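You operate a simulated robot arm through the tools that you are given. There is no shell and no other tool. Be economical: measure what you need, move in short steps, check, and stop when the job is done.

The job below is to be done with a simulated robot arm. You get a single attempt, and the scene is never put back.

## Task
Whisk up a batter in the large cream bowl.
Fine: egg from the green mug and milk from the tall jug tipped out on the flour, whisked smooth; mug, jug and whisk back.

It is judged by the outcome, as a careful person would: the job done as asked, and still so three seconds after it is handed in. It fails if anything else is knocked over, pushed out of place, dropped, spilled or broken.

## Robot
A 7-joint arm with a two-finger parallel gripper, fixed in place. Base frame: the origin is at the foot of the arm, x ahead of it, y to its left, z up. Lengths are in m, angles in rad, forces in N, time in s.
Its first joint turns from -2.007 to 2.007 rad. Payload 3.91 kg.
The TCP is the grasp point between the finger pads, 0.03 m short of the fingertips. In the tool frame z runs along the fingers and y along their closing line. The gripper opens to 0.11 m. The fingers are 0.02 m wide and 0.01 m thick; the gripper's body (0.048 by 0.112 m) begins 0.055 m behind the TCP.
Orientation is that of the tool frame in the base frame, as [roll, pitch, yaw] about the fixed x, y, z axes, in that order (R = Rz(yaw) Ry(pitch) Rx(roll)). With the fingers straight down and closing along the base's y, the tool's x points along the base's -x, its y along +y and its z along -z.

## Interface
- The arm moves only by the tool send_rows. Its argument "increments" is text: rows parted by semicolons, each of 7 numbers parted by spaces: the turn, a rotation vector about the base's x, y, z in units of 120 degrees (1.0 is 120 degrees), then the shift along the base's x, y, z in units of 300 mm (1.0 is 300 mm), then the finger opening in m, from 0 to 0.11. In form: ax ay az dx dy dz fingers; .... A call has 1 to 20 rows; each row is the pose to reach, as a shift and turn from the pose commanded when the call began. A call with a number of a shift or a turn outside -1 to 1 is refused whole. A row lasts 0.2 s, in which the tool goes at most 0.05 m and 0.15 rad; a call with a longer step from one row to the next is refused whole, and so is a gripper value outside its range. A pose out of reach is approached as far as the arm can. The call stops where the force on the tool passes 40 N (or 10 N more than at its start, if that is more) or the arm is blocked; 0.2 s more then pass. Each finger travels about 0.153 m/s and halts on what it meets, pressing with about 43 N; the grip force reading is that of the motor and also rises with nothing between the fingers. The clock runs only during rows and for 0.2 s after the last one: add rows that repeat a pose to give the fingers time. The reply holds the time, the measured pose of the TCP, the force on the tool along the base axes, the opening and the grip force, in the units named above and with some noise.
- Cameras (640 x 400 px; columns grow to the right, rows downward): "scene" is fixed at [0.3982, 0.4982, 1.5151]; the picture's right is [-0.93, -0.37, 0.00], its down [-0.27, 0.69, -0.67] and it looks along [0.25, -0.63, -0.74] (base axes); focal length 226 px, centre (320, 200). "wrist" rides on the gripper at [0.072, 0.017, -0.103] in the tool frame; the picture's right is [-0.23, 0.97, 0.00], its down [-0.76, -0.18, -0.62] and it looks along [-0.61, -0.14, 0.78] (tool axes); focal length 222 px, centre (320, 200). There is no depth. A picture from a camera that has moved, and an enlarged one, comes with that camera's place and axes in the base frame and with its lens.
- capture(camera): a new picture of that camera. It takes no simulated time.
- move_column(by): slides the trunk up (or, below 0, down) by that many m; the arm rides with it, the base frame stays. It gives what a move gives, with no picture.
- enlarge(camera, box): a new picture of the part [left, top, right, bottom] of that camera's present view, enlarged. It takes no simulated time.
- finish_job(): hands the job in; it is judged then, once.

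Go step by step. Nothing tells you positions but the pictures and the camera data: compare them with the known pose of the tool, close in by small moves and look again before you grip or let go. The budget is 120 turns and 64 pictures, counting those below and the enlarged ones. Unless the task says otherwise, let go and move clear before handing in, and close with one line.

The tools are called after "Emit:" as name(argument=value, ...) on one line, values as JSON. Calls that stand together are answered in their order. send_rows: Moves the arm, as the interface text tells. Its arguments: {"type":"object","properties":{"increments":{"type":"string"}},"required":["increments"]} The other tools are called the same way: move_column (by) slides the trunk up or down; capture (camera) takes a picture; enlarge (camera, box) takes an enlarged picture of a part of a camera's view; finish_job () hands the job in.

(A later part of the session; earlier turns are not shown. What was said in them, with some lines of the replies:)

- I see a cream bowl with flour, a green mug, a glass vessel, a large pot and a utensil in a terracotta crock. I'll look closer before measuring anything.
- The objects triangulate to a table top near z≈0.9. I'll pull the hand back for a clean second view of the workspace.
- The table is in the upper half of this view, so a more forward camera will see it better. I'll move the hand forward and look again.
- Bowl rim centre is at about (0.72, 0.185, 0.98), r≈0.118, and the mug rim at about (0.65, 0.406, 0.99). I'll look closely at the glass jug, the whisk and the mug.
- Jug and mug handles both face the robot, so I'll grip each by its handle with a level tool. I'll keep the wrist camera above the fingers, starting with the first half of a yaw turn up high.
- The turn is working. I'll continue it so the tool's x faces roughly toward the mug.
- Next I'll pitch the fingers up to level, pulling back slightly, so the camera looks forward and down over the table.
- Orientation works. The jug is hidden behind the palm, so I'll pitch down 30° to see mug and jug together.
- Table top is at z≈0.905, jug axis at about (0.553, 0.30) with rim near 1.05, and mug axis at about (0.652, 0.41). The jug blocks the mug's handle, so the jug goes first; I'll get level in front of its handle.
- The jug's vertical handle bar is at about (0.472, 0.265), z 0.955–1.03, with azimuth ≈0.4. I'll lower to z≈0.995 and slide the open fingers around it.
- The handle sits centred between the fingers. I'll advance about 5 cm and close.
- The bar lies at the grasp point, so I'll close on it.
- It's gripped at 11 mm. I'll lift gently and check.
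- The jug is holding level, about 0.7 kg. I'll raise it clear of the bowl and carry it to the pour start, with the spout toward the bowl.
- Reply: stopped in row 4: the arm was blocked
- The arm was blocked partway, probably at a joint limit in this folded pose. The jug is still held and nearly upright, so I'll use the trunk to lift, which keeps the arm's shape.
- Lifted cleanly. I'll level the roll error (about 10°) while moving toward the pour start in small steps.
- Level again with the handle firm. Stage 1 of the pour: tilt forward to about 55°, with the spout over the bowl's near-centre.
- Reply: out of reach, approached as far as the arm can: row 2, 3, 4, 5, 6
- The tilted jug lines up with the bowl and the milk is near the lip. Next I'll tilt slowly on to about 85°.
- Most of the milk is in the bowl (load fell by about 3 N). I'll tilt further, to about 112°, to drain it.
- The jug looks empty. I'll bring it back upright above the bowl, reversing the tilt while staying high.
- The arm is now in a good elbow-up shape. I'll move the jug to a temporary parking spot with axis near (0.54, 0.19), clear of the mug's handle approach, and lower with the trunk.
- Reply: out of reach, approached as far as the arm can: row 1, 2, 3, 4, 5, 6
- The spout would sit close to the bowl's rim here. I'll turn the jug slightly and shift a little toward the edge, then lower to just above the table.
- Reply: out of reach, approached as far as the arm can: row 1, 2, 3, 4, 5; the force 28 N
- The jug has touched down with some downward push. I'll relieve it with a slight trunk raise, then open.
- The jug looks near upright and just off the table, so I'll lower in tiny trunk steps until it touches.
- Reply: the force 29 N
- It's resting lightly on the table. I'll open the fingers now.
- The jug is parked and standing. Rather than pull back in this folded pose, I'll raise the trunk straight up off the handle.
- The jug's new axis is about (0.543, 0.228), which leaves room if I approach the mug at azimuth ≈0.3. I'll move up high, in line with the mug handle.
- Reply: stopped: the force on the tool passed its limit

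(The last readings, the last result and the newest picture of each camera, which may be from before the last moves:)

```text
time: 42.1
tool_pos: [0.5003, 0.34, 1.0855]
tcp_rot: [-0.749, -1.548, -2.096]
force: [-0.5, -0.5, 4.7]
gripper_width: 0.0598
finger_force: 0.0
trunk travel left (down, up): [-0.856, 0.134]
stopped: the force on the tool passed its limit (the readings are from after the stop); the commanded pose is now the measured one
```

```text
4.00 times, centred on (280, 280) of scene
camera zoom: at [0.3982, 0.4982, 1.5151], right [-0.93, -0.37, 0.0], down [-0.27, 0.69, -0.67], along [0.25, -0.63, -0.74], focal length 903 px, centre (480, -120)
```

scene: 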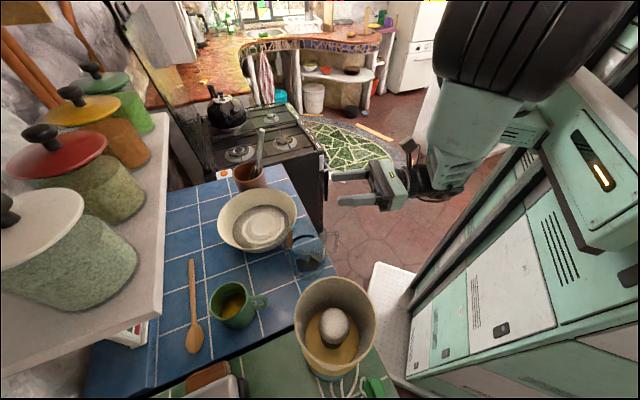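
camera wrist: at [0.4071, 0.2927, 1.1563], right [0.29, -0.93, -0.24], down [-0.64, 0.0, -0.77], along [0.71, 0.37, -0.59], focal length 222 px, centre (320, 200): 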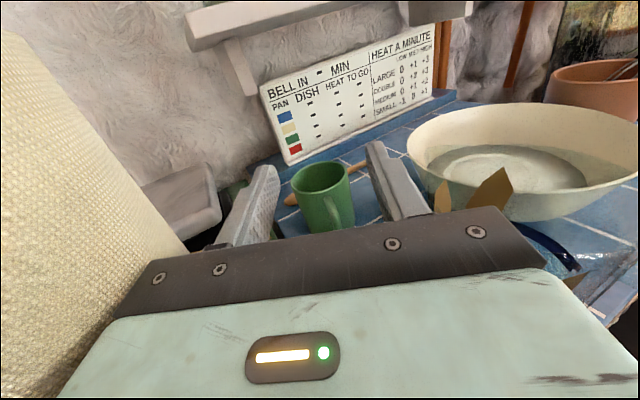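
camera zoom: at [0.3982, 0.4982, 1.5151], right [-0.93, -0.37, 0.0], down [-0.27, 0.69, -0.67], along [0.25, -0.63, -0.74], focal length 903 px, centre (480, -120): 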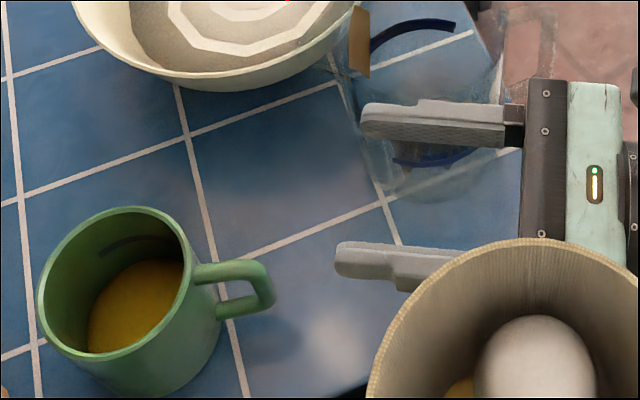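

The hand brushed the tall pot on the left, because the gap between pot and parked jug is too narrow at this azimuth. I'll raise clear and check that nothing moved.

Emit:
move_column(by=0.12)

Emit:
capture(camera="scene")

```text
time: 43.6
tool_pos: [0.5015, 0.3407, 1.2049]
tcp_rot: [-0.759, -1.553, -2.085]
force: [0.1, 0.1, 0.0]
gripper_width: 0.0599
finger_force: 0.2
trunk travel left (down, up): [-0.976, 0.014]
```

```text
22 pictures are left
```

scene: 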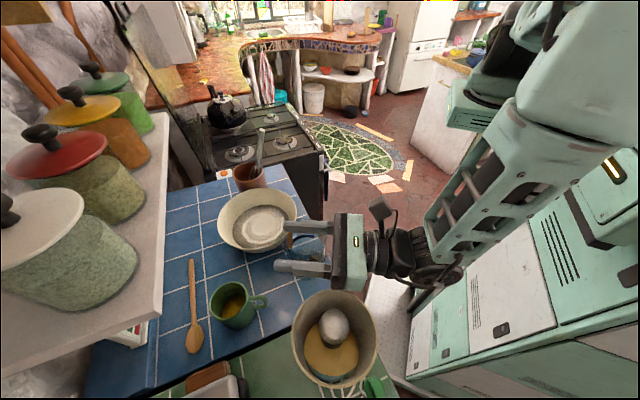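

Emit:
enlarge(camera="scene", box=[240, 250, 440, 400])

```text
2.67 times, centred on (340, 325) of scene
camera zoom: at [0.3982, 0.4982, 1.5151], right [-0.93, -0.37, 0.0], down [-0.27, 0.69, -0.67], along [0.25, -0.63, -0.74], focal length 602 px, centre (267, -133)
```

zoom: 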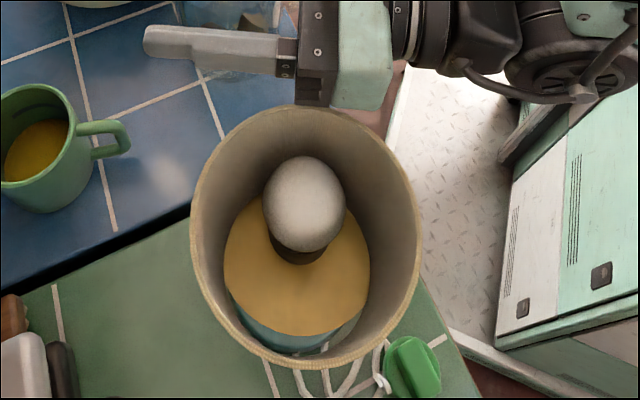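

The tall pot is a lamp: its base is unmoved, but the shade tipped slightly, and I'll see to that later. First I'll re-grip the jug and move it about 4 cm further from the mug, going back over its handle.

Emit:
send_rows(increments="0 0 0.02 -0.02 -0.1 0 0.06;0 0 0.04 -0.04 -0.2 0 0.06;0 0 0.06 -0.06 -0.3 0 0.06;0 0 0.08 -0.08 -0.4 0 0.06;0 0 0.1 -0.09 -0.5 0 0.06;0 0 0.1 -0.107 -0.577 0 0.06;0 0 0.1 -0.107 -0.577 0 0.06")

```text
time: 45.2
tool_pos: [0.4677, 0.1686, 1.2071]
tcp_rot: [-0.738, -1.55, -1.896]
force: [-0.9, -0.2, -0.1]
gripper_width: 0.0602
finger_force: 0.1
trunk travel left (down, up): [-0.976, 0.014]
```

Emit:
move_column(by=-0.216)

Emit:
enlarge(camera="scene", box=[200, 180, 440, 330])

```text
time: 47.5
tool_pos: [0.4686, 0.1686, 0.9897]
tcp_rot: [-0.733, -1.549, -1.904]
force: [0.9, 1.1, 0.4]
gripper_width: 0.0602
finger_force: 0.0
trunk travel left (down, up): [-0.76, 0.23]
```

```text
2.67 times, centred on (320, 255) of scene
camera zoom: at [0.3982, 0.4982, 1.5151], right [-0.93, -0.37, 0.0], down [-0.27, 0.69, -0.67], along [0.25, -0.63, -0.74], focal length 602 px, centre (320, 53)
```

zoom: 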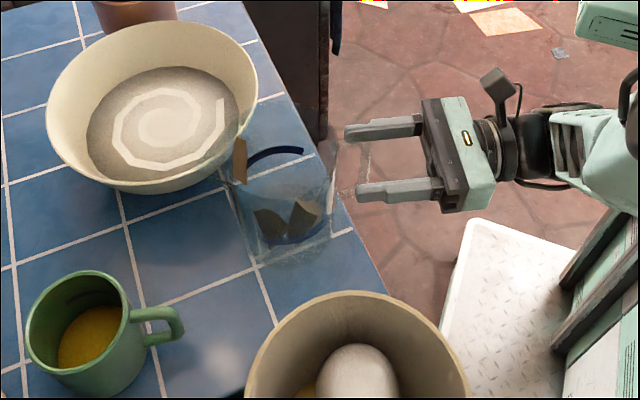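

Emit:
send_rows(increments="0 0 0 0 0 0 0.03;0 0 0 0 0 0 0.01;0 0 0 0 0 0 0;0 0 0 0 0 0 0;0 0 0 0 0 0.03 0;0 0 0 0 0 0.07 0;0 0 0 0 -0.04 0.07 0;0 0 0 0 -0.085 0.07 0;0 0 0 0 -0.127 0.07 0;0 0 0 0 -0.127 0.07 0;0 0 0 0 -0.127 0.045 0;0 0 0 0 -0.127 0.02 0")

Emit:
enlarge(camera="scene", box=[200, 180, 440, 330])

```text
time: 50.1
tool_pos: [0.4784, 0.1524, 0.9791]
tcp_rot: [-0.627, -1.55, -2.013]
force: [-1.9, -4.4, 26.9]
gripper_width: 0.0108
finger_force: 43.0
out of reach, approached as far as the arm can: row 5, 6, 7, 8, 9, 10, 11, 12
trunk travel left (down, up): [-0.76, 0.23]
```

```text
2.67 times, centred on (320, 255) of scene
camera zoom: at [0.3982, 0.4982, 1.5151], right [-0.93, -0.37, 0.0], down [-0.27, 0.69, -0.67], along [0.25, -0.63, -0.74], focal length 602 px, centre (320, 53)
```

zoom: 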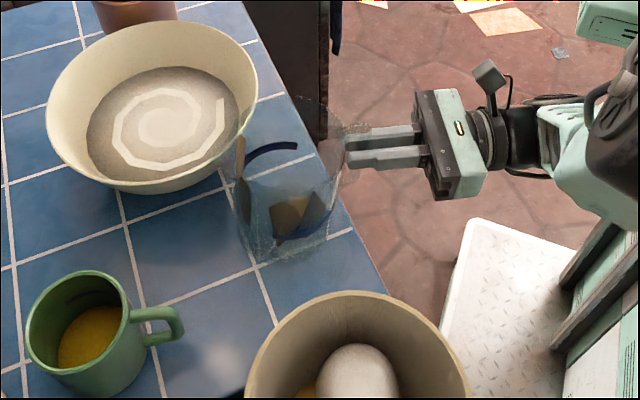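

The arm is against a limit here and pressed the jug down instead of lifting. I'll lift with the trunk.

Emit:
move_column(by=0.03)

Emit:
capture(camera="wrist")

```text
time: 50.9
tool_pos: [0.4784, 0.1526, 1.0079]
tcp_rot: [-0.781, -1.551, -1.856]
force: [-0.1, -0.6, -2.8]
gripper_width: 0.0109
finger_force: 42.8
trunk travel left (down, up): [-0.79, 0.2]
```

```text
18 pictures are left
camera wrist: at [0.3959, 0.0873, 1.0793], right [0.47, -0.85, -0.24], down [-0.63, -0.13, -0.77], along [0.62, 0.51, -0.59], focal length 222 px, centre (320, 200)
```

wrist: 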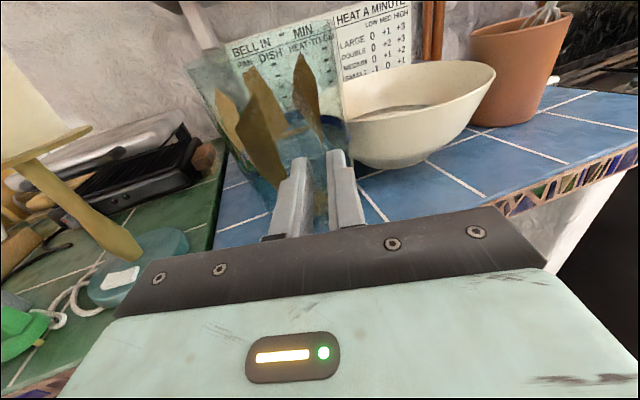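

The jug is hanging freely again. Instead of forcing this cramped spot, I'll return it to its original place, which is easily reached, and take the mug from above by its wall.

Emit:
move_column(by=0.05)

Emit:
send_rows(increments="0 0 -0.01 0 0.07 0 0;0 0 -0.02 -0.01 0.16 0 0;0 0 -0.03 -0.02 0.25 0 0;0 0 -0.04 -0.03 0.32 0 0;0 0 -0.04 -0.035 0.35 0 0;0 0 -0.04 -0.035 0.35 0 0")

Emit:
capture(camera="wrist")

```text
time: 51.8
tool_pos: [0.4785, 0.1523, 1.0586]
tcp_rot: [-0.716, -1.551, -1.919]
force: [0.1, 0.1, -2.8]
gripper_width: 0.0106
finger_force: 43.4
trunk travel left (down, up): [-0.84, 0.15]
```

```text
time: 53.2
tool_pos: [0.4672, 0.2597, 1.0597]
tcp_rot: [-0.73, -1.549, -1.988]
force: [-0.4, -0.4, -2.5]
gripper_width: 0.0109
finger_force: 43.0
trunk travel left (down, up): [-0.84, 0.15]
```

```text
17 pictures are left
camera wrist: at [0.3801, 0.2018, 1.1304], right [0.4, -0.88, -0.24], down [-0.63, -0.08, -0.77], along [0.66, 0.46, -0.59], focal length 222 px, centre (320, 200)
```

wrist: 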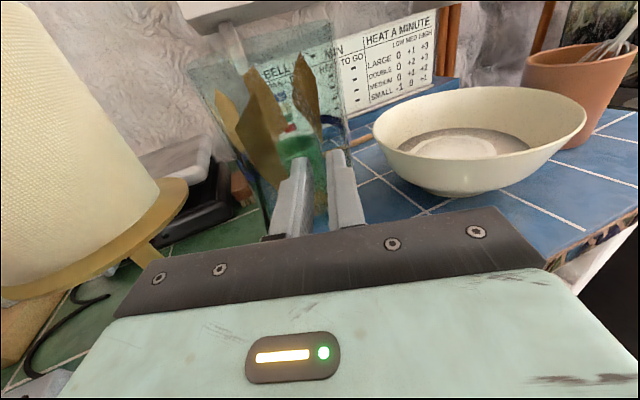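

The jug has twisted slightly in the grip (about 10° yaw, 5° lean). I'll correct the tool so the jug is upright and facing as before, then lower to just above the table.

Emit:
send_rows(increments="0.02 0.005 -0.03 0 0 0 0;0.04 0.01 -0.06 0 0 0 0;0.04 0.01 -0.081 0 0.004 0 0;0.04 0.01 -0.081 0 0.004 0 0")

Emit:
move_column(by=-0.065)

Emit:
enlarge(camera="scene", box=[220, 210, 380, 310])

```text
time: 54.2
tool_pos: [0.4678, 0.2603, 1.0595]
tcp_rot: [-1.339, -1.469, -1.552]
force: [0.1, 0.1, -3.4]
gripper_width: 0.0109
finger_force: 42.8
trunk travel left (down, up): [-0.84, 0.15]
```

```text
time: 55.3
tool_pos: [0.468, 0.2592, 0.9942]
tcp_rot: [-1.337, -1.468, -1.553]
force: [0.1, -0.6, -3.1]
gripper_width: 0.0108
finger_force: 43.0
trunk travel left (down, up): [-0.775, 0.215]
```

```text
4.00 times, centred on (300, 260) of scene
camera zoom: at [0.3982, 0.4982, 1.5151], right [-0.93, -0.37, 0.0], down [-0.27, 0.69, -0.67], along [0.25, -0.63, -0.74], focal length 903 px, centre (400, -40)
```

zoom: 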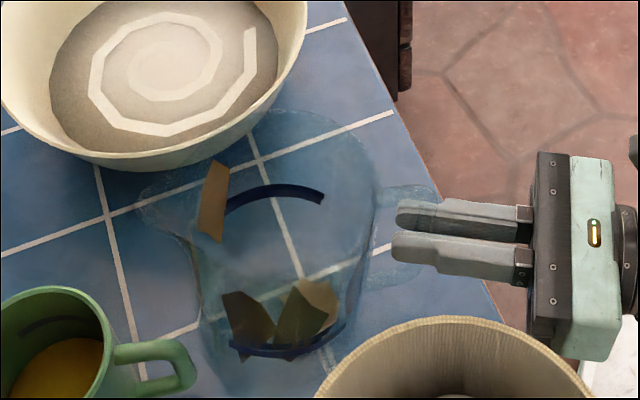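

The jug matches its original picture position closely. I'll lower the last few millimetres.

Emit:
move_column(by=-0.006)

```text
time: 55.8
tool_pos: [0.4673, 0.2597, 0.9876]
tcp_rot: [-1.338, -1.466, -1.553]
force: [0.3, -0.5, -2.1]
gripper_width: 0.0109
finger_force: 43.0
trunk travel left (down, up): [-0.769, 0.221]
```

Emit:
move_column(by=-0.004)

```text
time: 56.3
tool_pos: [0.4681, 0.2602, 0.9838]
tcp_rot: [-1.338, -1.468, -1.552]
force: [0.9, -0.2, -3.6]
gripper_width: 0.0106
finger_force: 42.1
trunk travel left (down, up): [-0.765, 0.225]
```

Emit:
move_column(by=-0.004)

```text
time: 56.9
tool_pos: [0.4673, 0.2608, 0.9807]
tcp_rot: [-1.34, -1.468, -1.554]
force: [-0.5, 0.1, -3.0]
gripper_width: 0.0107
finger_force: 42.7
trunk travel left (down, up): [-0.761, 0.229]
```

Emit:
move_column(by=-0.004)

```text
time: 57.4
tool_pos: [0.4676, 0.2605, 0.9789]
tcp_rot: [-1.277, -1.464, -1.613]
force: [-3.7, -2.2, 19.4]
gripper_width: 0.0109
finger_force: 43.1
trunk travel left (down, up): [-0.757, 0.233]
```

Touchdown. I'll open the fingers, then raise straight up off the handle.

Emit:
send_rows(increments="0 0 0 0 0 0 0.02;0 0 0 0 0 0 0.04;0 0 0 0 0 0 0.06;0 0 0 0 0 0 0.06")

Emit:
move_column(by=0.22)

Emit:
capture(camera="scene")

```text
time: 58.4
tool_pos: [0.4672, 0.2595, 0.9768]
tcp_rot: [-1.337, -1.466, -1.553]
force: [0.2, -0.4, -0.6]
gripper_width: 0.0599
finger_force: 0.1
trunk travel left (down, up): [-0.757, 0.233]
```

```text
time: 60.7
tool_pos: [0.4686, 0.2601, 1.1967]
tcp_rot: [-1.337, -1.47, -1.553]
force: [0.0, -0.1, -0.2]
gripper_width: 0.0598
finger_force: 0.1
trunk travel left (down, up): [-0.977, 0.013]
```

```text
15 pictures are left
```

scene: 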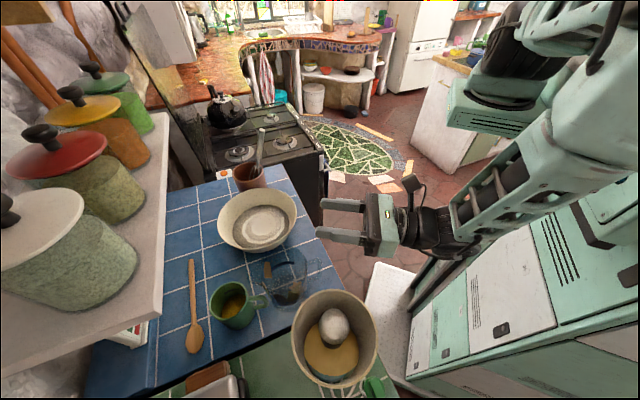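

The jug is back at its place and upright. Now for the mug: I'll pitch the tool to point down, up high and away from the lamp.

Emit:
send_rows(increments="-0.0145 0.0567 0 0.02 -0.02 0.06 0.06;-0.029 0.1134 0 0.04 -0.04 0.12 0.06;-0.0434 0.1701 0 0.07 -0.06 0.18 0.06;-0.0578 0.2268 0 0.1 -0.08 0.24 0.06;-0.0723 0.2835 0 0.13 -0.1 0.3 0.06;-0.0868 0.3402 0 0.16 -0.1 0.33 0.06;-0.1012 0.3969 0 0.19 -0.1 0.33 0.06;-0.1157 0.4535 0 0.22 -0.1 0.33 0.06;-0.1302 0.5102 0 0.25 -0.1 0.33 0.06;-0.1446 0.5669 0 0.27 -0.1 0.33 0.06;-0.1591 0.6236 0 0.27 -0.1 0.33 0.06;-0.1735 0.6803 0 0.27 -0.1 0.33 0.06;-0.188 0.737 0 0.27 -0.1 0.33 0.06")

```text
time: 63.5
tool_pos: [0.5497, 0.2299, 1.296]
tcp_rot: [-3.141, 0.001, 0.15]
force: [-0.8, -0.1, 0.0]
gripper_width: 0.0598
finger_force: 0.0
trunk travel left (down, up): [-0.977, 0.013]
```

Emit:
send_rows(increments="0 0 -0.065 0 0 0 0.06;0 0 -0.13 0 0 0 0.06;0 0 -0.195 0 0 0 0.06;0 0 -0.26 0 0 0 0.06;0 0 -0.325 0 0 0 0.06;0 0 -0.39 0 0 0 0.06;0 0 -0.455 0 0 0 0.06;0 0 -0.52 0 0 0 0.06;0 0 -0.585 0 0 0 0.06;0 0 -0.65 0 0 0 0.06;0 0 -0.715 0 0 0 0.06;0 0 -0.78 0 0 0 0.06;0 0 -0.845 0 0 0 0.06;0 0 -0.91 0 0 0 0.06;0 0 -0.975 0 0 0 0.06")

Emit:
send_rows(increments="0 0 -0.065 0.02 0.05 0 0.06;0 0 -0.13 0.04 0.1 0 0.06;0 0 -0.195 0.07 0.16 0 0.06;0 0 -0.26 0.1 0.22 0 0.06;0 0 -0.325 0.13 0.28 0 0.06;0 0 -0.39 0.15 0.34 0 0.06;0 0 -0.455 0.17 0.4 0 0.06;0 0 -0.513 0.17 0.4 0 0.06")

Emit:
capture(camera="wrist")

```text
time: 66.7
tool_pos: [0.5484, 0.2308, 1.2942]
tcp_rot: [3.14, -0.001, -1.893]
force: [0.5, 0.1, 0.1]
gripper_width: 0.0598
finger_force: 0.0
trunk travel left (down, up): [-0.977, 0.013]
```

```text
time: 68.5
tool_pos: [0.6006, 0.3509, 1.2947]
tcp_rot: [3.141, -0.002, -2.969]
force: [0.1, -0.2, 0.4]
gripper_width: 0.06
finger_force: 0.0
trunk travel left (down, up): [-0.977, 0.013]
```

```text
14 pictures are left
camera wrist: at [0.5263, 0.3557, 1.3984], right [0.06, 1.0, 0.0], down [0.78, -0.04, 0.62], along [0.62, -0.04, -0.78], focal length 222 px, centre (320, 200)
```

wrist: 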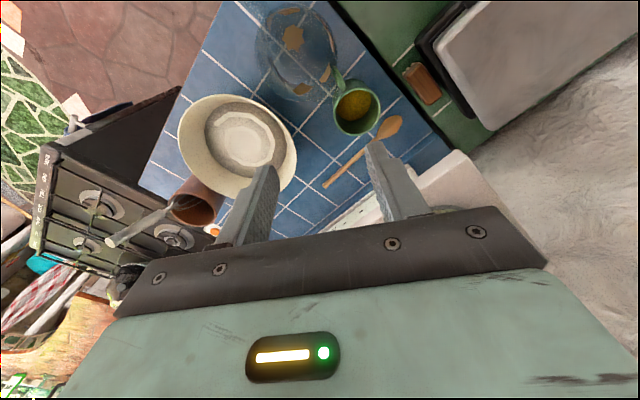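

Mug rim centre is at about (0.648, 0.41), z≈0.995. I'll move above its right-hand wall, at (0.657, 0.372), and check reach there.

Emit:
send_rows(increments="0 0 0 0.05 0.02 -0.1 0.05;0 0 0 0.1 0.04 -0.2 0.05;0 0 0 0.14 0.055 -0.3 0.05;0 0 0 0.17 0.065 -0.4 0.05;0 0 0 0.185 0.072 -0.5 0.05;0 0 0 0.185 0.072 -0.6 0.05;0 0 0 0.185 0.072 -0.7 0.05")

Emit:
capture(camera="wrist")

Emit:
enlarge(camera="scene", box=[190, 240, 318, 340])

```text
time: 70.1
tool_pos: [0.6547, 0.3716, 1.0852]
tcp_rot: [-3.141, -0.001, -2.968]
force: [1.0, -0.1, 0.4]
gripper_width: 0.0502
finger_force: 0.1
trunk travel left (down, up): [-0.977, 0.013]
```

```text
13 pictures are left
camera wrist: at [0.5808, 0.3759, 1.1882], right [0.05, 1.0, 0.0], down [0.78, -0.04, 0.62], along [0.62, -0.03, -0.78], focal length 222 px, centre (320, 200)
```

wrist: 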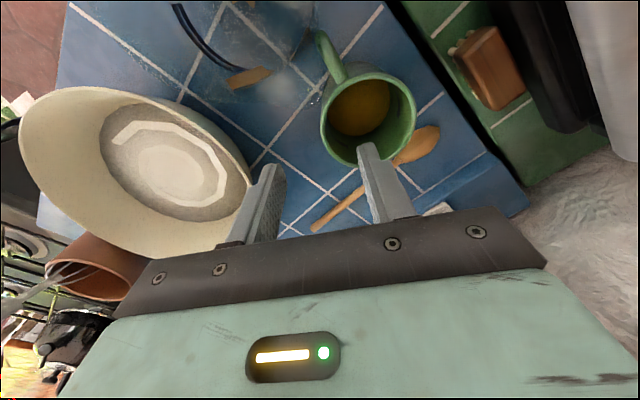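

```text
4.00 times, centred on (254, 290) of scene
camera zoom: at [0.3982, 0.4982, 1.5151], right [-0.93, -0.37, 0.0], down [-0.27, 0.69, -0.67], along [0.25, -0.63, -0.74], focal length 903 px, centre (584, -160)
```

zoom: 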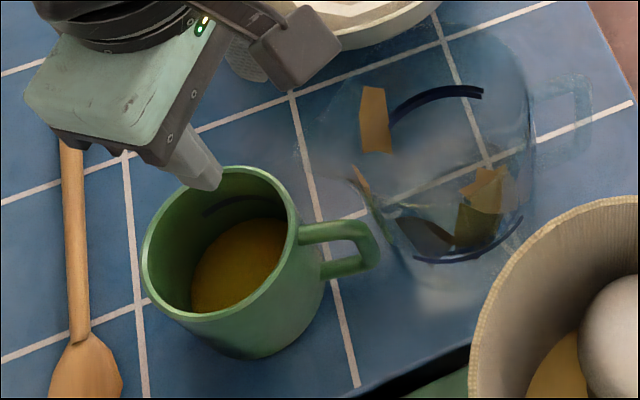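

The wall point refines to (0.654, 0.3755). I'll descend with one finger inside the rim and one outside.

Emit:
send_rows(increments="0 0 0 -0.002 0.013 -0.09 0.05;0 0 0 -0.002 0.013 -0.18 0.05;0 0 0 -0.002 0.013 -0.26 0.05;0 0 0 -0.002 0.013 -0.335 0.05;0 0 0 -0.002 0.013 -0.335 0.05")

Emit:
enlarge(camera="scene", box=[190, 240, 318, 340])

```text
time: 71.3
tool_pos: [0.6546, 0.3718, 0.985]
tcp_rot: [3.141, -0.002, -2.964]
force: [-0.5, -0.3, 0.0]
gripper_width: 0.0501
finger_force: 0.1
trunk travel left (down, up): [-0.977, 0.013]
```

```text
4.00 times, centred on (254, 290) of scene
camera zoom: at [0.3982, 0.4982, 1.5151], right [-0.93, -0.37, 0.0], down [-0.27, 0.69, -0.67], along [0.25, -0.63, -0.74], focal length 903 px, centre (584, -160)
```

zoom: 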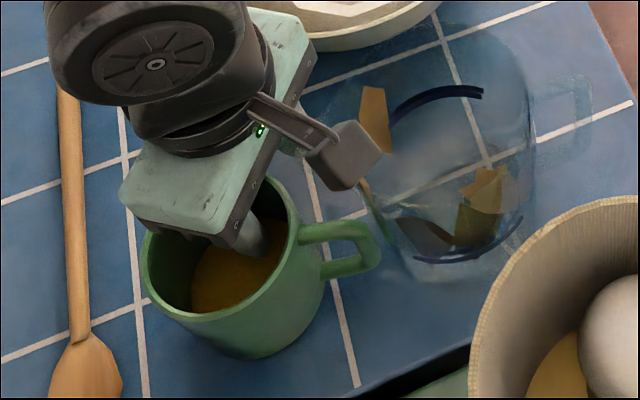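

One finger is inside with no contact. I'll close on the wall and lift a little.

Emit:
send_rows(increments="0 0 0 0 0.008 0 0.03;0 0 0 0 0.008 0 0.015;0 0 0 0 0.008 0 0.006;0 0 0 0 0.008 0 0;0 0 0 0 0.008 0 0;0 0 0 0 0.008 0 0")

Emit:
move_column(by=0.012)

```text
time: 72.7
tool_pos: [0.6553, 0.3763, 0.9848]
tcp_rot: [3.139, 0.001, -2.966]
force: [1.5, 1.3, 5.1]
gripper_width: 0.0034
finger_force: 43.0
trunk travel left (down, up): [-0.977, 0.013]
```

```text
time: 73.3
tool_pos: [0.6542, 0.3756, 0.995]
tcp_rot: [-3.139, -0.003, -2.966]
force: [0.0, 0.2, -4.3]
gripper_width: 0.0037
finger_force: 43.0
trunk travel left (down, up): [-0.989, 0.001]
```

The mug is held by its wall (about 0.43 kg). I'll lift it clear, then turn it 90° while carrying it toward the bowl.

Emit:
send_rows(increments="0 0 0 0 0 0.12 0;0 0 0 0 0 0.25 0;0 0 0 0 0 0.38 0;0 0 0.05 -0.01 -0.02 0.5 0;0 0 0.11 -0.03 -0.06 0.6 0;0 0 0.17 -0.05 -0.12 0.65 0;0 0 0.23 -0.07 -0.18 0.65 0;0 0 0.295 -0.09 -0.25 0.65 0;0 0 0.36 -0.11 -0.32 0.65 0;0 0 0.425 -0.13 -0.39 0.65 0;0 0 0.49 -0.15 -0.45 0.65 0;0 0 0.555 -0.17 -0.5 0.65 0;0 0 0.62 -0.18 -0.52 0.65 0;0 0 0.685 -0.18 -0.52 0.65 0;0 0 0.74 -0.18 -0.52 0.65 0;0 0 0.786 -0.18 -0.52 0.65 0")

Emit:
enlarge(camera="scene", box=[180, 100, 420, 260])

```text
time: 76.7
tool_pos: [0.6006, 0.2192, 1.1905]
tcp_rot: [3.141, -0.002, -1.317]
force: [0.2, 0.2, -3.3]
gripper_width: 0.0034
finger_force: 43.0
trunk travel left (down, up): [-0.989, 0.001]
```

```text
2.50 times, centred on (300, 180) of scene
camera zoom: at [0.3982, 0.4982, 1.5151], right [-0.93, -0.37, 0.0], down [-0.27, 0.69, -0.67], along [0.25, -0.63, -0.74], focal length 565 px, centre (370, 250)
```

zoom: 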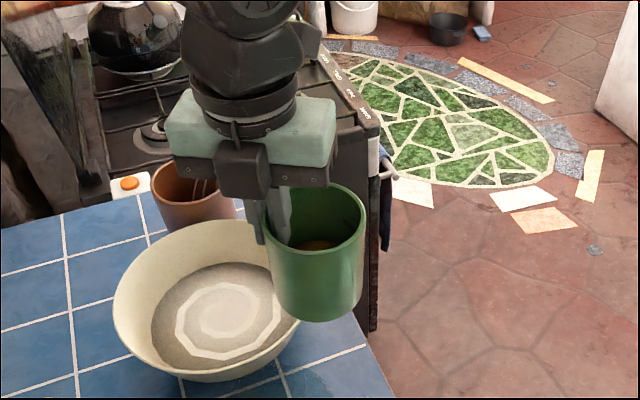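

Now pour the egg: move over the bowl and tilt the mug back toward the robot, to about 55° first.

Emit:
send_rows(increments="0 0 0 0.1 -0.03 0 0;0.008 -0.03 0 0.22 -0.07 0 0;0.022 -0.086 0 0.32 -0.1 0 0;0.036 -0.142 0 0.367 -0.113 -0.02 0;0.05 -0.198 0 0.367 -0.113 -0.04 0;0.064 -0.254 0 0.367 -0.113 -0.06 0;0.078 -0.31 0 0.367 -0.113 -0.06 0;0.092 -0.366 0 0.367 -0.113 -0.06 0;0.103 -0.41 0 0.367 -0.113 -0.06 0;0.112 -0.442 0 0.367 -0.113 -0.06 0")

Emit:
enlarge(camera="scene", box=[180, 100, 420, 260])

```text
time: 78.9
tool_pos: [0.7107, 0.1867, 1.1752]
tcp_rot: [-2.183, -0.002, -1.321]
force: [1.4, -1.1, -3.7]
gripper_width: 0.0036
finger_force: 42.9
trunk travel left (down, up): [-0.989, 0.001]
```

```text
2.50 times, centred on (300, 180) of scene
camera zoom: at [0.3982, 0.4982, 1.5151], right [-0.93, -0.37, 0.0], down [-0.27, 0.69, -0.67], along [0.25, -0.63, -0.74], focal length 565 px, centre (370, 250)
```

zoom: 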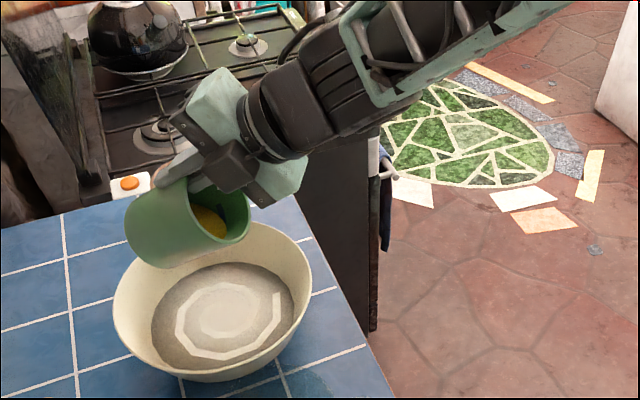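

The mug mouth is over the bowl. I'll continue to about 112° slowly and hold to drain.

Emit:
send_rows(increments="0.0105 -0.042 0 0 0 0 0;0.021 -0.084 0 0 0 0 0;0.0315 -0.125 0 0 0 0 0;0.042 -0.167 0 0 0 0 0;0.053 -0.209 0 0 0 0 0;0.064 -0.251 0 0 0 0 0;0.0745 -0.293 0 0 0 0 0;0.085 -0.335 0 0 0 0 0;0.096 -0.376 0 0 0 0 0;0.1065 -0.418 0 0 0 0 0;0.117 -0.46 0 0 0 0 0;0.117 -0.46 0 0 0 0 0;0.117 -0.46 0 0 0 0 0;0.117 -0.46 0 0 0 0 0;0.117 -0.46 0 0 0 0 0;0.117 -0.46 0 0 0 0 0;0.117 -0.46 0 0 0 0 0")

Emit:
enlarge(camera="scene", box=[180, 100, 420, 260])

```text
time: 82.5
tool_pos: [0.7104, 0.1866, 1.1751]
tcp_rot: [-1.191, -0.002, -1.326]
force: [0.2, -0.6, -2.9]
gripper_width: 0.0034
finger_force: 42.9
trunk travel left (down, up): [-0.989, 0.001]
```

```text
2.50 times, centred on (300, 180) of scene
camera zoom: at [0.3982, 0.4982, 1.5151], right [-0.93, -0.37, 0.0], down [-0.27, 0.69, -0.67], along [0.25, -0.63, -0.74], focal length 565 px, centre (370, 250)
```

zoom: 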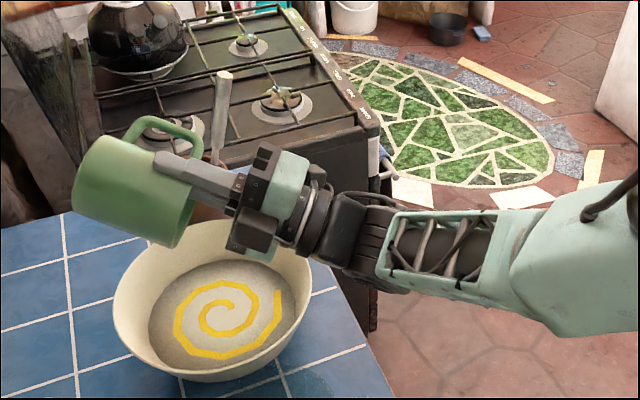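

The egg is in the bowl. I'll tilt the mug back upright.

Emit:
send_rows(increments="-0.0154 0.06 0 0 0 0 0;-0.0307 0.12 0 0 0 0 0;-0.0461 0.181 0 0 0 0 0;-0.0615 0.241 0 0 0 0 0;-0.077 0.301 0 0 0 0 0;-0.092 0.362 0 0 0 0 0;-0.1075 0.422 0 0 0 0.02 0;-0.123 0.482 0 0 0 0.04 0;-0.138 0.542 0 -0.04 0.01 0.06 0;-0.1537 0.603 0 -0.1 0.03 0.06 0;-0.169 0.663 0 -0.16 0.05 0.06 0;-0.1844 0.723 0 -0.22 0.07 0.06 0;-0.2 0.784 0 -0.28 0.09 0.06 0;-0.215 0.844 0 -0.34 0.11 0.06 0;-0.2305 0.904 0 -0.367 0.113 0.06 0;-0.2305 0.904 0 -0.367 0.113 0.06 0")

```text
time: 85.9
tool_pos: [0.6012, 0.2207, 1.1917]
tcp_rot: [3.133, -0.004, -1.316]
force: [0.2, -0.6, -2.2]
gripper_width: 0.0034
finger_force: 42.7
trunk travel left (down, up): [-0.989, 0.001]
```

Emit:
send_rows(increments="0 0 -0.065 0.01 0.03 0 0;0 0 -0.13 0.03 0.08 0 0;0 0 -0.195 0.05 0.14 0 0;0 0 -0.26 0.07 0.2 0 0;0 0 -0.325 0.09 0.26 0 0;0 0 -0.39 0.11 0.32 0 0;0 0 -0.455 0.13 0.38 0 0;0 0 -0.52 0.15 0.43 0 0;0 0 -0.585 0.165 0.47 0 0;0 0 -0.65 0.175 0.5 0 0;0 0 -0.715 0.18 0.519 0 0;0 0 -0.786 0.18 0.519 0 0;0 0 -0.786 0.18 0.519 -0.1 0;0 0 -0.786 0.18 0.519 -0.22 0;0 0 -0.786 0.18 0.519 -0.34 0;0 0 -0.786 0.18 0.519 -0.46 0;0 0 -0.786 0.18 0.519 -0.56 0;0 0 -0.786 0.18 0.519 -0.63 0")

Emit:
enlarge(camera="scene", box=[190, 240, 318, 340])

```text
time: 89.7
tool_pos: [0.6534, 0.3727, 1.0042]
tcp_rot: [3.136, -0.003, -2.966]
force: [0.6, 0.2, -3.5]
gripper_width: 0.0034
finger_force: 43.3
trunk travel left (down, up): [-0.989, 0.001]
```

```text
4.00 times, centred on (254, 290) of scene
camera zoom: at [0.3982, 0.4982, 1.5151], right [-0.93, -0.37, 0.0], down [-0.27, 0.69, -0.67], along [0.25, -0.63, -0.74], focal length 903 px, centre (584, -160)
```

zoom: 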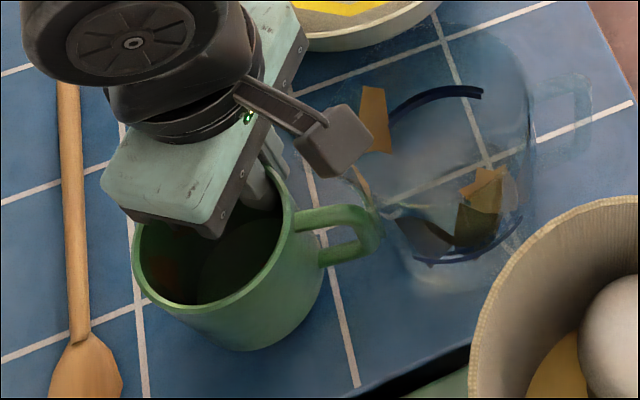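

The mug is empty and over its spot. I'll lower it the last 2 cm.

Emit:
send_rows(increments="0 0 0 0.003 0.01 -0.025 0;0 0 0 0.003 0.01 -0.045 0;0 0 0 0.003 0.01 -0.06 0")

```text
time: 90.5
tool_pos: [0.6548, 0.3782, 0.9878]
tcp_rot: [3.135, -0.002, -2.966]
force: [-3.5, -4.4, 12.0]
gripper_width: 0.0035
finger_force: 43.3
trunk travel left (down, up): [-0.989, 0.001]
```

It's down. I'll open and rise out of the mug.

Emit:
send_rows(increments="0 0 0 0 0 0 0.015;0 0 0 0 0 0 0.03;0 0 0 0 0 0 0.045;0 0 0 0 0 0 0.045;0 0 0 0 -0.005 0.1 0.045;0 0 0 0 -0.005 0.22 0.045;0 0 0 0 -0.005 0.36 0.045;0 0 0 0 -0.005 0.5 0.045;0 0 0 -0.05 -0.1 0.6 0.045;0 0 0 -0.1 -0.2 0.7 0.045")

Emit:
capture(camera="wrist")

```text
time: 92.7
tool_pos: [0.625, 0.3182, 1.1966]
tcp_rot: [3.136, -0.004, -2.964]
force: [-0.4, 0.4, -0.2]
gripper_width: 0.0449
finger_force: 0.0
trunk travel left (down, up): [-0.989, 0.001]
```

```text
6 pictures are left
camera wrist: at [0.5522, 0.322, 1.2989], right [0.05, 1.0, 0.0], down [0.78, -0.04, 0.62], along [0.62, -0.03, -0.78], focal length 222 px, centre (320, 200)
```

wrist: 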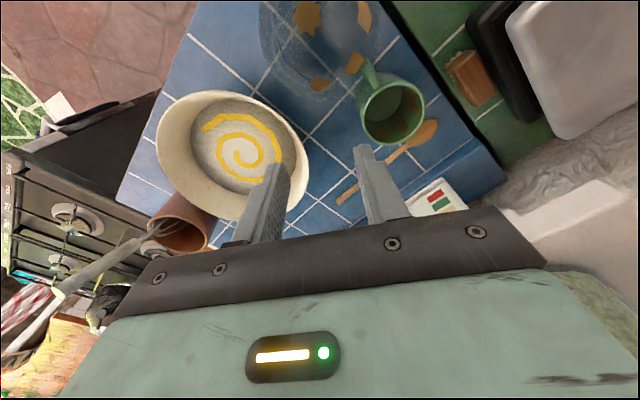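

Mug is back, and both liquids are in the bowl. The whisk handle runs from about (0.79, 0.032, 1.073) to its top at (0.781, −0.003, 1.162), so I'll reposition for it and pitch the tool forward.

Emit:
send_rows(increments="0 0 -0.015 0.0 -0.14 0.1 0.045;0 0 -0.03 0.0 -0.29 0.15 0.045;0 0 -0.045 0.0 -0.44 0.2 0.045;0 0 -0.06 0.0 -0.59 0.2 0.045;0 0 -0.075 0.0 -0.74 0.2 0.045;0 0 -0.085 0.0 -0.88 0.2 0.045;0 0 -0.085 0.0 -1.0 0.2 0.045;0 0 -0.085 0.0 -1.0 0.2 0.045")

Emit:
send_rows(increments="0 -0.06 0 0.02 -0.01 0 0.045;0 -0.12 0 0.04 -0.02 0 0.045;0 -0.18 0 0.06 -0.03 0 0.045;0 -0.24 0 0.08 -0.03 0 0.045;0 -0.3 0 0.1 -0.03 -0.02 0.045;0 -0.36 0 0.12 -0.03 -0.04 0.045;0 -0.419 0 0.14 -0.03 -0.06 0.045;0 -0.419 0 0.16 -0.03 -0.08 0.045")

Emit:
send_rows(increments="0.046 0 -0.0385 0.02 0 -0.02 0.045;0.092 0 -0.077 0.04 0 -0.04 0.045;0.138 0 -0.115 0.06 0 -0.06 0.045;0.184 0 -0.153 0.08 0 -0.08 0.045;0.184 0 -0.153 0.08 0 -0.1 0.045")

Emit:
capture(camera="wrist")

```text
refused: row 1 steps farther than a row can; nothing moved
```

```text
time: 94.5
tool_pos: [0.6742, 0.3083, 1.1703]
tcp_rot: [-2.939, 0.858, -2.871]
force: [-0.2, -0.1, -0.5]
gripper_width: 0.0449
finger_force: 0.1
trunk travel left (down, up): [-0.989, 0.001]
```

```text
time: 95.7
tool_pos: [0.697, 0.3073, 1.1411]
tcp_rot: [2.769, 0.814, 2.656]
force: [-0.8, 0.3, -0.9]
gripper_width: 0.045
finger_force: 0.0
trunk travel left (down, up): [-0.989, 0.001]
```

```text
5 pictures are left
camera wrist: at [0.5773, 0.3477, 1.1588], right [0.33, 0.85, 0.41], down [-0.05, -0.42, 0.91], along [0.94, -0.32, -0.09], focal length 222 px, centre (320, 200)
```

wrist: 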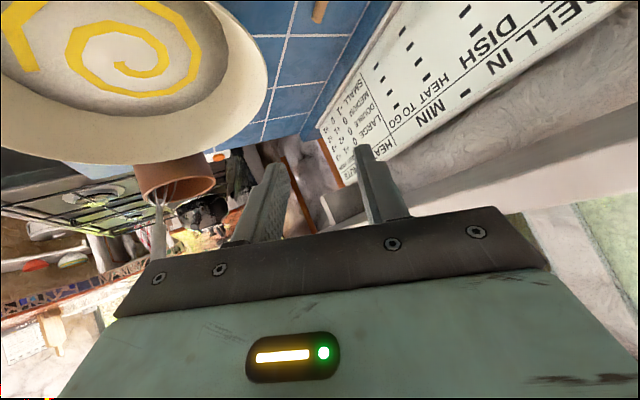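

The first move was refused but the reorientation ran in place safely, and the tool now has nearly the angle I want. I'll move across to the pre-grasp point behind the whisk handle.

Emit:
send_rows(increments="0.008 0 -0.007 0 -0.12 0.06 0.045;0.016 0 -0.014 0 -0.25 0.12 0.045;0.024 0 -0.021 0 -0.38 0.17 0.045;0.032 0 -0.028 0.01 -0.51 0.177 0.045;0.04 0 -0.035 0.02 -0.64 0.177 0.045;0.05 0 -0.042 0.03 -0.77 0.177 0.045;0.06 0 -0.05 0.033 -0.89 0.177 0.045;0.064 0 -0.053 0.033 -0.99 0.177 0.045;0.064 0 -0.053 0.033 -0.99 0.177 0.045")

Emit:
capture(camera="wrist")

```text
time: 97.7
tool_pos: [0.7065, 0.0106, 1.1949]
tcp_rot: [2.614, 0.738, 2.438]
force: [-1.6, 0.6, 0.2]
gripper_width: 0.0447
finger_force: 0.0
trunk travel left (down, up): [-0.989, 0.001]
```

```text
4 pictures are left
camera wrist: at [0.592, 0.0607, 1.2185], right [0.42, 0.75, 0.51], down [-0.1, -0.52, 0.85], along [0.9, -0.41, -0.14], focal length 222 px, centre (320, 200)
```

wrist: 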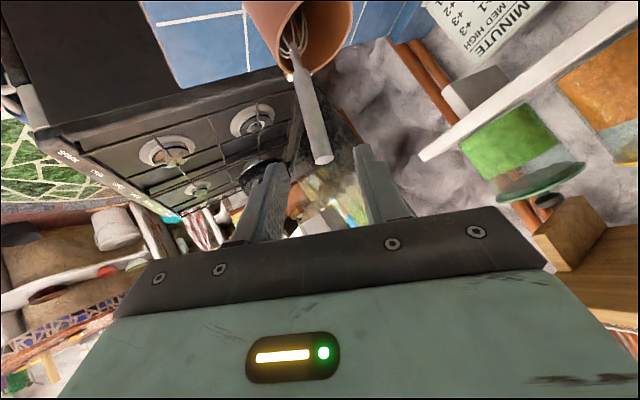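

The handle is lined up between the fingers. I'll advance onto it.

Emit:
send_rows(increments="0 0 0 0.09 -0.005 -0.075 0.045;0 0 0 0.18 -0.01 -0.15 0.045;0 0 0 0.258 -0.013 -0.217 0.045;0 0 0 0.258 -0.013 -0.217 0.045")

Emit:
enlarge(camera="scene", box=[200, 90, 328, 190])

```text
time: 98.7
tool_pos: [0.7847, 0.0079, 1.1296]
tcp_rot: [2.616, 0.738, 2.436]
force: [-0.4, -0.6, 0.4]
gripper_width: 0.045
finger_force: 0.1
trunk travel left (down, up): [-0.989, 0.001]
```

```text
4.00 times, centred on (264, 140) of scene
camera zoom: at [0.3982, 0.4982, 1.5151], right [-0.93, -0.37, 0.0], down [-0.27, 0.69, -0.67], along [0.25, -0.63, -0.74], focal length 903 px, centre (544, 440)
```

zoom: 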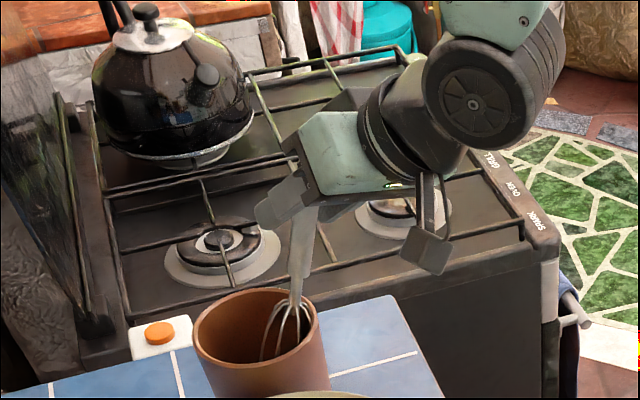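

Emit:
send_rows(increments="0 0 0 0 0 0 0.03;0 0 0 0 0 0 0.015;0 0 0 0 0 0 0;0 0 0 0 0 0 0;0 0 0 0 0 0 0")

```text
time: 99.9
tool_pos: [0.7845, 0.0091, 1.1291]
tcp_rot: [2.616, 0.74, 2.438]
force: [-0.6, 0.4, -0.3]
gripper_width: 0.0179
finger_force: 42.9
trunk travel left (down, up): [-0.989, 0.001]
```

Gripped at 18 mm. I'll lift the whisk up out of the crock.

Emit:
send_rows(increments="0 0 0 0 -0.01 0.06 0;0 0 0 0 -0.025 0.13 0;0 0 0 0 -0.04 0.2 0;0 0 0 0 -0.055 0.28 0;0 0 0 0 -0.067 0.36 0;0 0 0 0 -0.067 0.44 0;0 0 0 0 -0.067 0.5 0")

Emit:
capture(camera="scene")

```text
time: 101.5
tool_pos: [0.7848, -0.011, 1.2791]
tcp_rot: [2.615, 0.738, 2.439]
force: [0.6, 0.1, -1.8]
gripper_width: 0.0178
finger_force: 43.2
trunk travel left (down, up): [-0.989, 0.001]
```

```text
2 pictures are left
```

scene: 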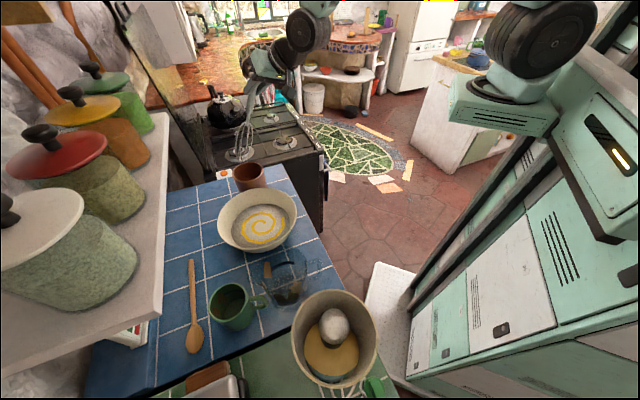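

The whisk is out cleanly; its tip is roughly (0.035, 0.075, −0.20) from the grasp. I'll move it over the bowl's centre and lower gently.

Emit:
send_rows(increments="0 0 0 -0.08 0.1 0 0;0 0 0 -0.16 0.2 0 0;0 0 0 -0.25 0.3 0 0;0 0 0 -0.333 0.403 0 0;0 0 0 -0.333 0.403 0 0;0 0 0 -0.333 0.403 -0.1 0;0 0 0 -0.333 0.403 -0.2 0;0 0 0 -0.333 0.403 -0.29 0;0 0 0 -0.333 0.403 -0.36 0;0 0 0 -0.333 0.403 -0.41 0;0 0 0 -0.333 0.403 -0.44 0")

```text
time: 103.9
tool_pos: [0.6847, 0.1092, 1.1449]
tcp_rot: [2.613, 0.739, 2.436]
force: [-0.6, 0.1, -0.7]
gripper_width: 0.0182
finger_force: 42.6
trunk travel left (down, up): [-0.989, 0.001]
```

No contact yet. I'll lower slightly and whisk in circles of 3 cm radius.

Emit:
send_rows(increments="0 0 0 0.05 0 -0.015 0;0 0 0 0.1 0 -0.025 0;0 0 0 0.081 0.059 -0.025 0;0 0 0 0.031 0.095 -0.025 0;0 0 0 -0.031 0.095 -0.025 0;0 0 0 -0.081 0.059 -0.025 0;0 0 0 -0.1 0 -0.025 0;0 0 0 -0.081 -0.059 -0.025 0;0 0 0 -0.031 -0.095 -0.025 0;0 0 0 0.031 -0.095 -0.025 0;0 0 0 0.081 -0.059 -0.025 0;0 0 0 0.1 0 -0.025 0;0 0 0 0.081 0.059 -0.025 0;0 0 0 0.031 0.095 -0.025 0;0 0 0 -0.031 0.095 -0.025 0;0 0 0 -0.081 0.059 -0.025 0;0 0 0 -0.1 0 -0.025 0;0 0 0 -0.081 -0.059 -0.025 0;0 0 0 -0.031 -0.095 -0.025 0;0 0 0 0 0 -0.025 0")

```text
time: 108.1
tool_pos: [0.6874, 0.1105, 1.1387]
tcp_rot: [2.616, 0.739, 2.437]
force: [0.1, 0.1, -1.0]
gripper_width: 0.018
finger_force: 42.9
trunk travel left (down, up): [-0.989, 0.001]
```

No wall contact. I'll go a little deeper and keep whisking.

Emit:
send_rows(increments="0 0 0 0.05 0 -0.015 0;0 0 0 0.12 0 -0.025 0;0 0 0 0.097 0.07 -0.025 0;0 0 0 0.037 0.114 -0.025 0;0 0 0 -0.037 0.114 -0.025 0;0 0 0 -0.097 0.07 -0.025 0;0 0 0 -0.12 0 -0.025 0;0 0 0 -0.097 -0.07 -0.025 0;0 0 0 -0.037 -0.114 -0.025 0;0 0 0 0.037 -0.114 -0.025 0;0 0 0 0.097 -0.07 -0.025 0;0 0 0 0.12 0 -0.025 0;0 0 0 0.097 0.07 -0.025 0;0 0 0 0.037 0.114 -0.025 0;0 0 0 -0.037 0.114 -0.025 0;0 0 0 -0.097 0.07 -0.025 0;0 0 0 -0.12 0 -0.025 0;0 0 0 -0.097 -0.07 -0.025 0;0 0 0 -0.037 -0.114 -0.025 0;0 0 0 0 0 -0.025 0")

Emit:
send_rows(increments="0 0 0 0.05 0 0 0;0 0 0 0.08 0 0 0;0 0 0 0.065 0.047 0 0;0 0 0 0.025 0.076 0 0;0 0 0 -0.025 0.076 0 0;0 0 0 -0.065 0.047 0 0;0 0 0 -0.08 0 0 0;0 0 0 -0.065 -0.047 0 0;0 0 0 -0.025 -0.076 0 0;0 0 0 0.025 -0.076 0 0;0 0 0 0.065 -0.047 0 0;0 0 0 0.08 0 0 0;0 0 0 0.065 0.047 0 0;0 0 0 0.025 0.076 0 0;0 0 0 -0.025 0.076 0 0;0 0 0 -0.065 0.047 0 0;0 0 0 -0.08 0 0 0;0 0 0 -0.065 -0.047 0 0;0 0 0 -0.025 -0.076 0 0;0 0 0 0 0 0 0")

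Emit:
enlarge(camera="scene", box=[190, 90, 350, 250])

```text
time: 112.3
tool_pos: [0.6854, 0.1101, 1.1298]
tcp_rot: [2.616, 0.738, 2.437]
force: [0.9, -0.8, 0.4]
gripper_width: 0.0181
finger_force: 43.4
trunk travel left (down, up): [-0.989, 0.001]
```

```text
time: 116.5
tool_pos: [0.6837, 0.1103, 1.1326]
tcp_rot: [2.616, 0.74, 2.437]
force: [-0.4, -0.3, -0.7]
gripper_width: 0.0181
finger_force: 43.2
trunk travel left (down, up): [-0.989, 0.001]
```

```text
2.50 times, centred on (270, 170) of scene
camera zoom: at [0.3982, 0.4982, 1.5151], right [-0.93, -0.37, 0.0], down [-0.27, 0.69, -0.67], along [0.25, -0.63, -0.74], focal length 565 px, centre (445, 275)
```

zoom: 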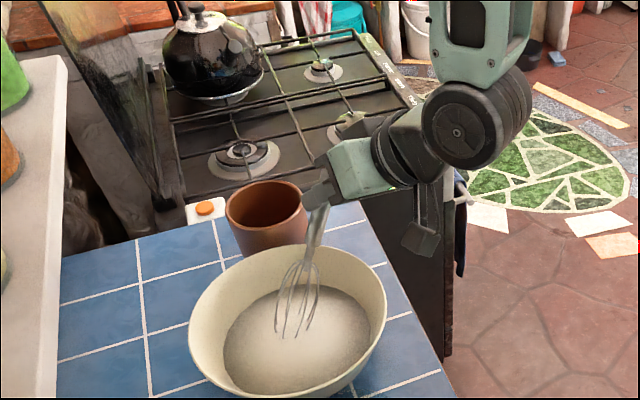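

The swirl has gone and the batter looks even. One more whisking pass, then I'll lift out.

Emit:
send_rows(increments="0 0 0 0.05 0 0 0;0 0 0 0.11 0 0 0;0 0 0 0.089 -0.065 0 0;0 0 0 0.034 -0.105 0 0;0 0 0 -0.034 -0.105 0 0;0 0 0 -0.089 -0.065 0 0;0 0 0 -0.11 0 0 0;0 0 0 -0.089 0.065 0 0;0 0 0 -0.034 0.105 0 0;0 0 0 0.034 0.105 0 0;0 0 0 0.089 0.065 0 0;0 0 0 0.11 0 0 0;0 0 0 0.089 -0.065 0 0;0 0 0 0.034 -0.105 0 0;0 0 0 -0.034 -0.105 0 0;0 0 0 -0.089 -0.065 0 0;0 0 0 -0.11 0 0 0;0 0 0 -0.06 0.03 0 0;0 0 0 0 0 0 0;0 0 0 0 0 0 0")

Emit:
send_rows(increments="0 0 0 0 0 0.08 0;0 0 0 0 0 0.17 0;0 0 0 0 0 0.27 0;0 0 0 0 0 0.37 0;0 0 0 0 0 0.46 0;0 0 0 0 0 0.497 0;0 0 0 0 0 0.497 0;0 0 0 0 0 0.497 0;0 0 0 0.08 -0.1 0.497 0;0 0 0 0.16 -0.2 0.497 0;0 0 0 0.25 -0.3 0.497 0;0 0 0 0.333 -0.403 0.497 0;0 0 0 0.333 -0.403 0.497 0")

```text
time: 120.7
tool_pos: [0.6824, 0.1097, 1.1322]
tcp_rot: [2.616, 0.738, 2.44]
force: [-0.7, -0.9, -0.7]
gripper_width: 0.018
finger_force: 43.1
trunk travel left (down, up): [-0.989, 0.001]
```

```text
time: 123.5
tool_pos: [0.7841, -0.0105, 1.2801]
tcp_rot: [2.616, 0.739, 2.439]
force: [-0.5, 0.2, -2.3]
gripper_width: 0.0181
finger_force: 43.6
trunk travel left (down, up): [-0.989, 0.001]
```

Now I'll lower the whisk back into the crock along the same path.

Emit:
send_rows(increments="0 0 0 0 0 -0.06 0;0 0 0 0 0 -0.14 0;0 0 0 0 0.012 -0.22 0;0 0 0 0 0.027 -0.3 0;0 0 0 0 0.042 -0.37 0;0 0 0 0 0.057 -0.44 0;0 0 0 0 0.067 -0.48 0;0 0 0 0 0.067 -0.495 0")

```text
time: 125.3
tool_pos: [0.7854, 0.0078, 1.1316]
tcp_rot: [2.614, 0.737, 2.438]
force: [0.1, 0.1, 0.3]
gripper_width: 0.0178
finger_force: 43.0
trunk travel left (down, up): [-0.989, 0.001]
```

It went in without resistance and is resting. I'll release and back out along the finger line.

Emit:
send_rows(increments="0 0 0 0 0 0 0.025;0 0 0 0 0 0 0.04;0 0 0 0 0 0 0.045;0 0 0 0 0 0 0.045;0 0 0 -0.08 0.004 0.067 0.045;0 0 0 -0.17 0.008 0.142 0.045;0 0 0 -0.258 0.013 0.217 0.045;0 0 0 -0.35 0.013 0.3 0.045;0 0 0 -0.45 0.013 0.4 0.045")

```text
time: 127.3
tool_pos: [0.6476, 0.0119, 1.2514]
tcp_rot: [2.617, 0.738, 2.44]
force: [0.3, 0.1, -0.1]
gripper_width: 0.0449
finger_force: 0.1
trunk travel left (down, up): [-0.989, 0.001]
```

The cooking is done and everything's back. The lampshade I brushed earlier leans by about 2 cm at its rim, so I'll straighten it gently, first returning the tool to point straight down, well clear.

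Emit:
send_rows(increments="-0.046 0 0.038 -0.03 0.05 0.05 0.02;-0.092 0 0.077 -0.06 0.12 0.1 0.01;-0.138 0 0.115 -0.1 0.2 0.15 0;-0.184 0 0.153 -0.14 0.3 0.18 0;-0.184 0 0.153 -0.16 0.36 0.18 0")

Emit:
send_rows(increments="0 0.06 0 -0.04 0.06 0 0;0 0.12 0 -0.08 0.12 0 0;0 0.18 0 -0.12 0.18 0 0;0 0.24 0 -0.16 0.24 0 0;0 0.3 0 -0.2 0.3 0 0;0 0.36 0 -0.24 0.36 0 0;0 0.419 0 -0.28 0.42 0 0;0 0.419 0 -0.32 0.48 0 0")

```text
time: 128.5
tool_pos: [0.6004, 0.1184, 1.3057]
tcp_rot: [-3.141, 0.876, -3.138]
force: [-0.8, 0.3, -0.7]
gripper_width: 0.0
finger_force: 37.5
trunk travel left (down, up): [-0.989, 0.001]
```

```text
time: 130.3
tool_pos: [0.5065, 0.2635, 1.3078]
tcp_rot: [3.135, -0.005, -3.139]
force: [0.4, -0.8, 0.8]
gripper_width: 0.0001
finger_force: 37.6
trunk travel left (down, up): [-0.989, 0.001]
```

Emit:
send_rows(increments="0 0 0 -0.075 0.115 0 0;0 0 0 -0.15 0.23 0 0;0 0 0 -0.225 0.345 0 0;0 0 0 -0.298 0.462 0 0;0 0 0 -0.298 0.462 -0.08 0;0 0 0 -0.298 0.462 -0.16 0")

Emit:
enlarge(camera="scene", box=[220, 220, 460, 400])

```text
time: 131.7
tool_pos: [0.4133, 0.4038, 1.2586]
tcp_rot: [3.137, -0.002, -3.14]
force: [-0.6, 0.0, 0.1]
gripper_width: 0.0002
finger_force: 38.3
trunk travel left (down, up): [-0.989, 0.001]
```

```text
2.22 times, centred on (340, 310) of scene
camera zoom: at [0.3982, 0.4982, 1.5151], right [-0.93, -0.37, 0.0], down [-0.27, 0.69, -0.67], along [0.25, -0.63, -0.74], focal length 502 px, centre (276, -44)
```

zoom: 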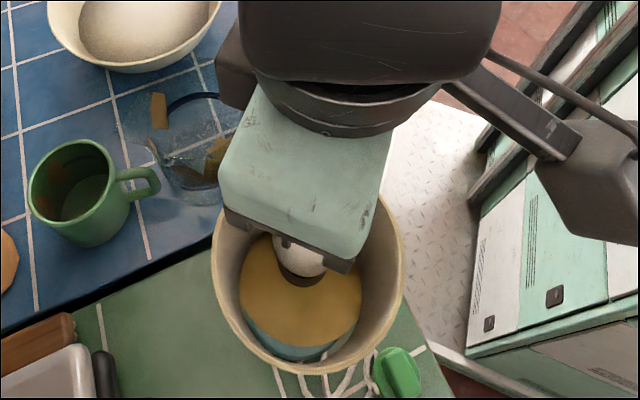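

The fingertips are over the inside of the shade, just in from its near edge. I'll dip only a couple of centimetres below the rim, watching the force.

Emit:
send_rows(increments="0 0 0 0 0 -0.05 0;0 0 0 0 0 -0.1 0;0 0 0 0 0 -0.15 0")

```text
time: 132.5
tool_pos: [0.4156, 0.4036, 1.2126]
tcp_rot: [3.136, -0.003, -3.14]
force: [-0.9, 0.3, 0.7]
gripper_width: 0.0
finger_force: 37.7
trunk travel left (down, up): [-0.989, 0.001]
```

Emit:
send_rows(increments="0 0 0 0 0 -0.03 0;0 0 0 0.005 -0.02 -0.03 0;0 0 0 0.009 -0.035 -0.03 0;0 0 0 0.013 -0.05 -0.03 0;0 0 0 0.016 -0.065 -0.03 0;0 0 0 0.019 -0.08 -0.03 0;0 0 0 0.019 -0.08 -0.03 0")

```text
time: 134.1
tool_pos: [0.4213, 0.3783, 1.2034]
tcp_rot: [3.137, -0.004, -3.139]
force: [0.5, 0.4, -0.7]
gripper_width: 0.0002
finger_force: 37.9
trunk travel left (down, up): [-0.989, 0.001]
```

A very light pull with no resistance, up to about the shade's original edge. I'll ease off, rise out and retreat clear.

Emit:
send_rows(increments="0 0 0 0 0.03 0 0;0 0 0 0 0.03 0.1 0;0 0 0 0 0.03 0.22 0;0 0 0 0 0.03 0.36 0;0 0 0 0.05 -0.07 0.45 0;0 0 0 0.1 -0.2 0.45 0;0 0 0 0.15 -0.33 0.45 0.02;0 0 0 0.2 -0.46 0.45 0.04;0 0 0 0.2 -0.58 0.45 0.04")

```text
time: 136.1
tool_pos: [0.4834, 0.2061, 1.3396]
tcp_rot: [3.137, -0.004, -3.138]
force: [0.3, 0.3, 0.3]
gripper_width: 0.0401
finger_force: 0.1
trunk travel left (down, up): [-0.989, 0.001]
```

The hand is clear and empty. Batter is mixed and mug, jug and whisk are back, so I'm handing in.

Emit:
finish_job()

```text
The job is handed in.
```

The egg and milk are whisked smooth in the cream bowl, and the mug, jug and whisk are back in their places. While reaching for the mug I knocked the lampshade about 2 cm askew. I nudged it back, but I had no pictures left to check that it is straight, or to see how the whisk sits in its crock.
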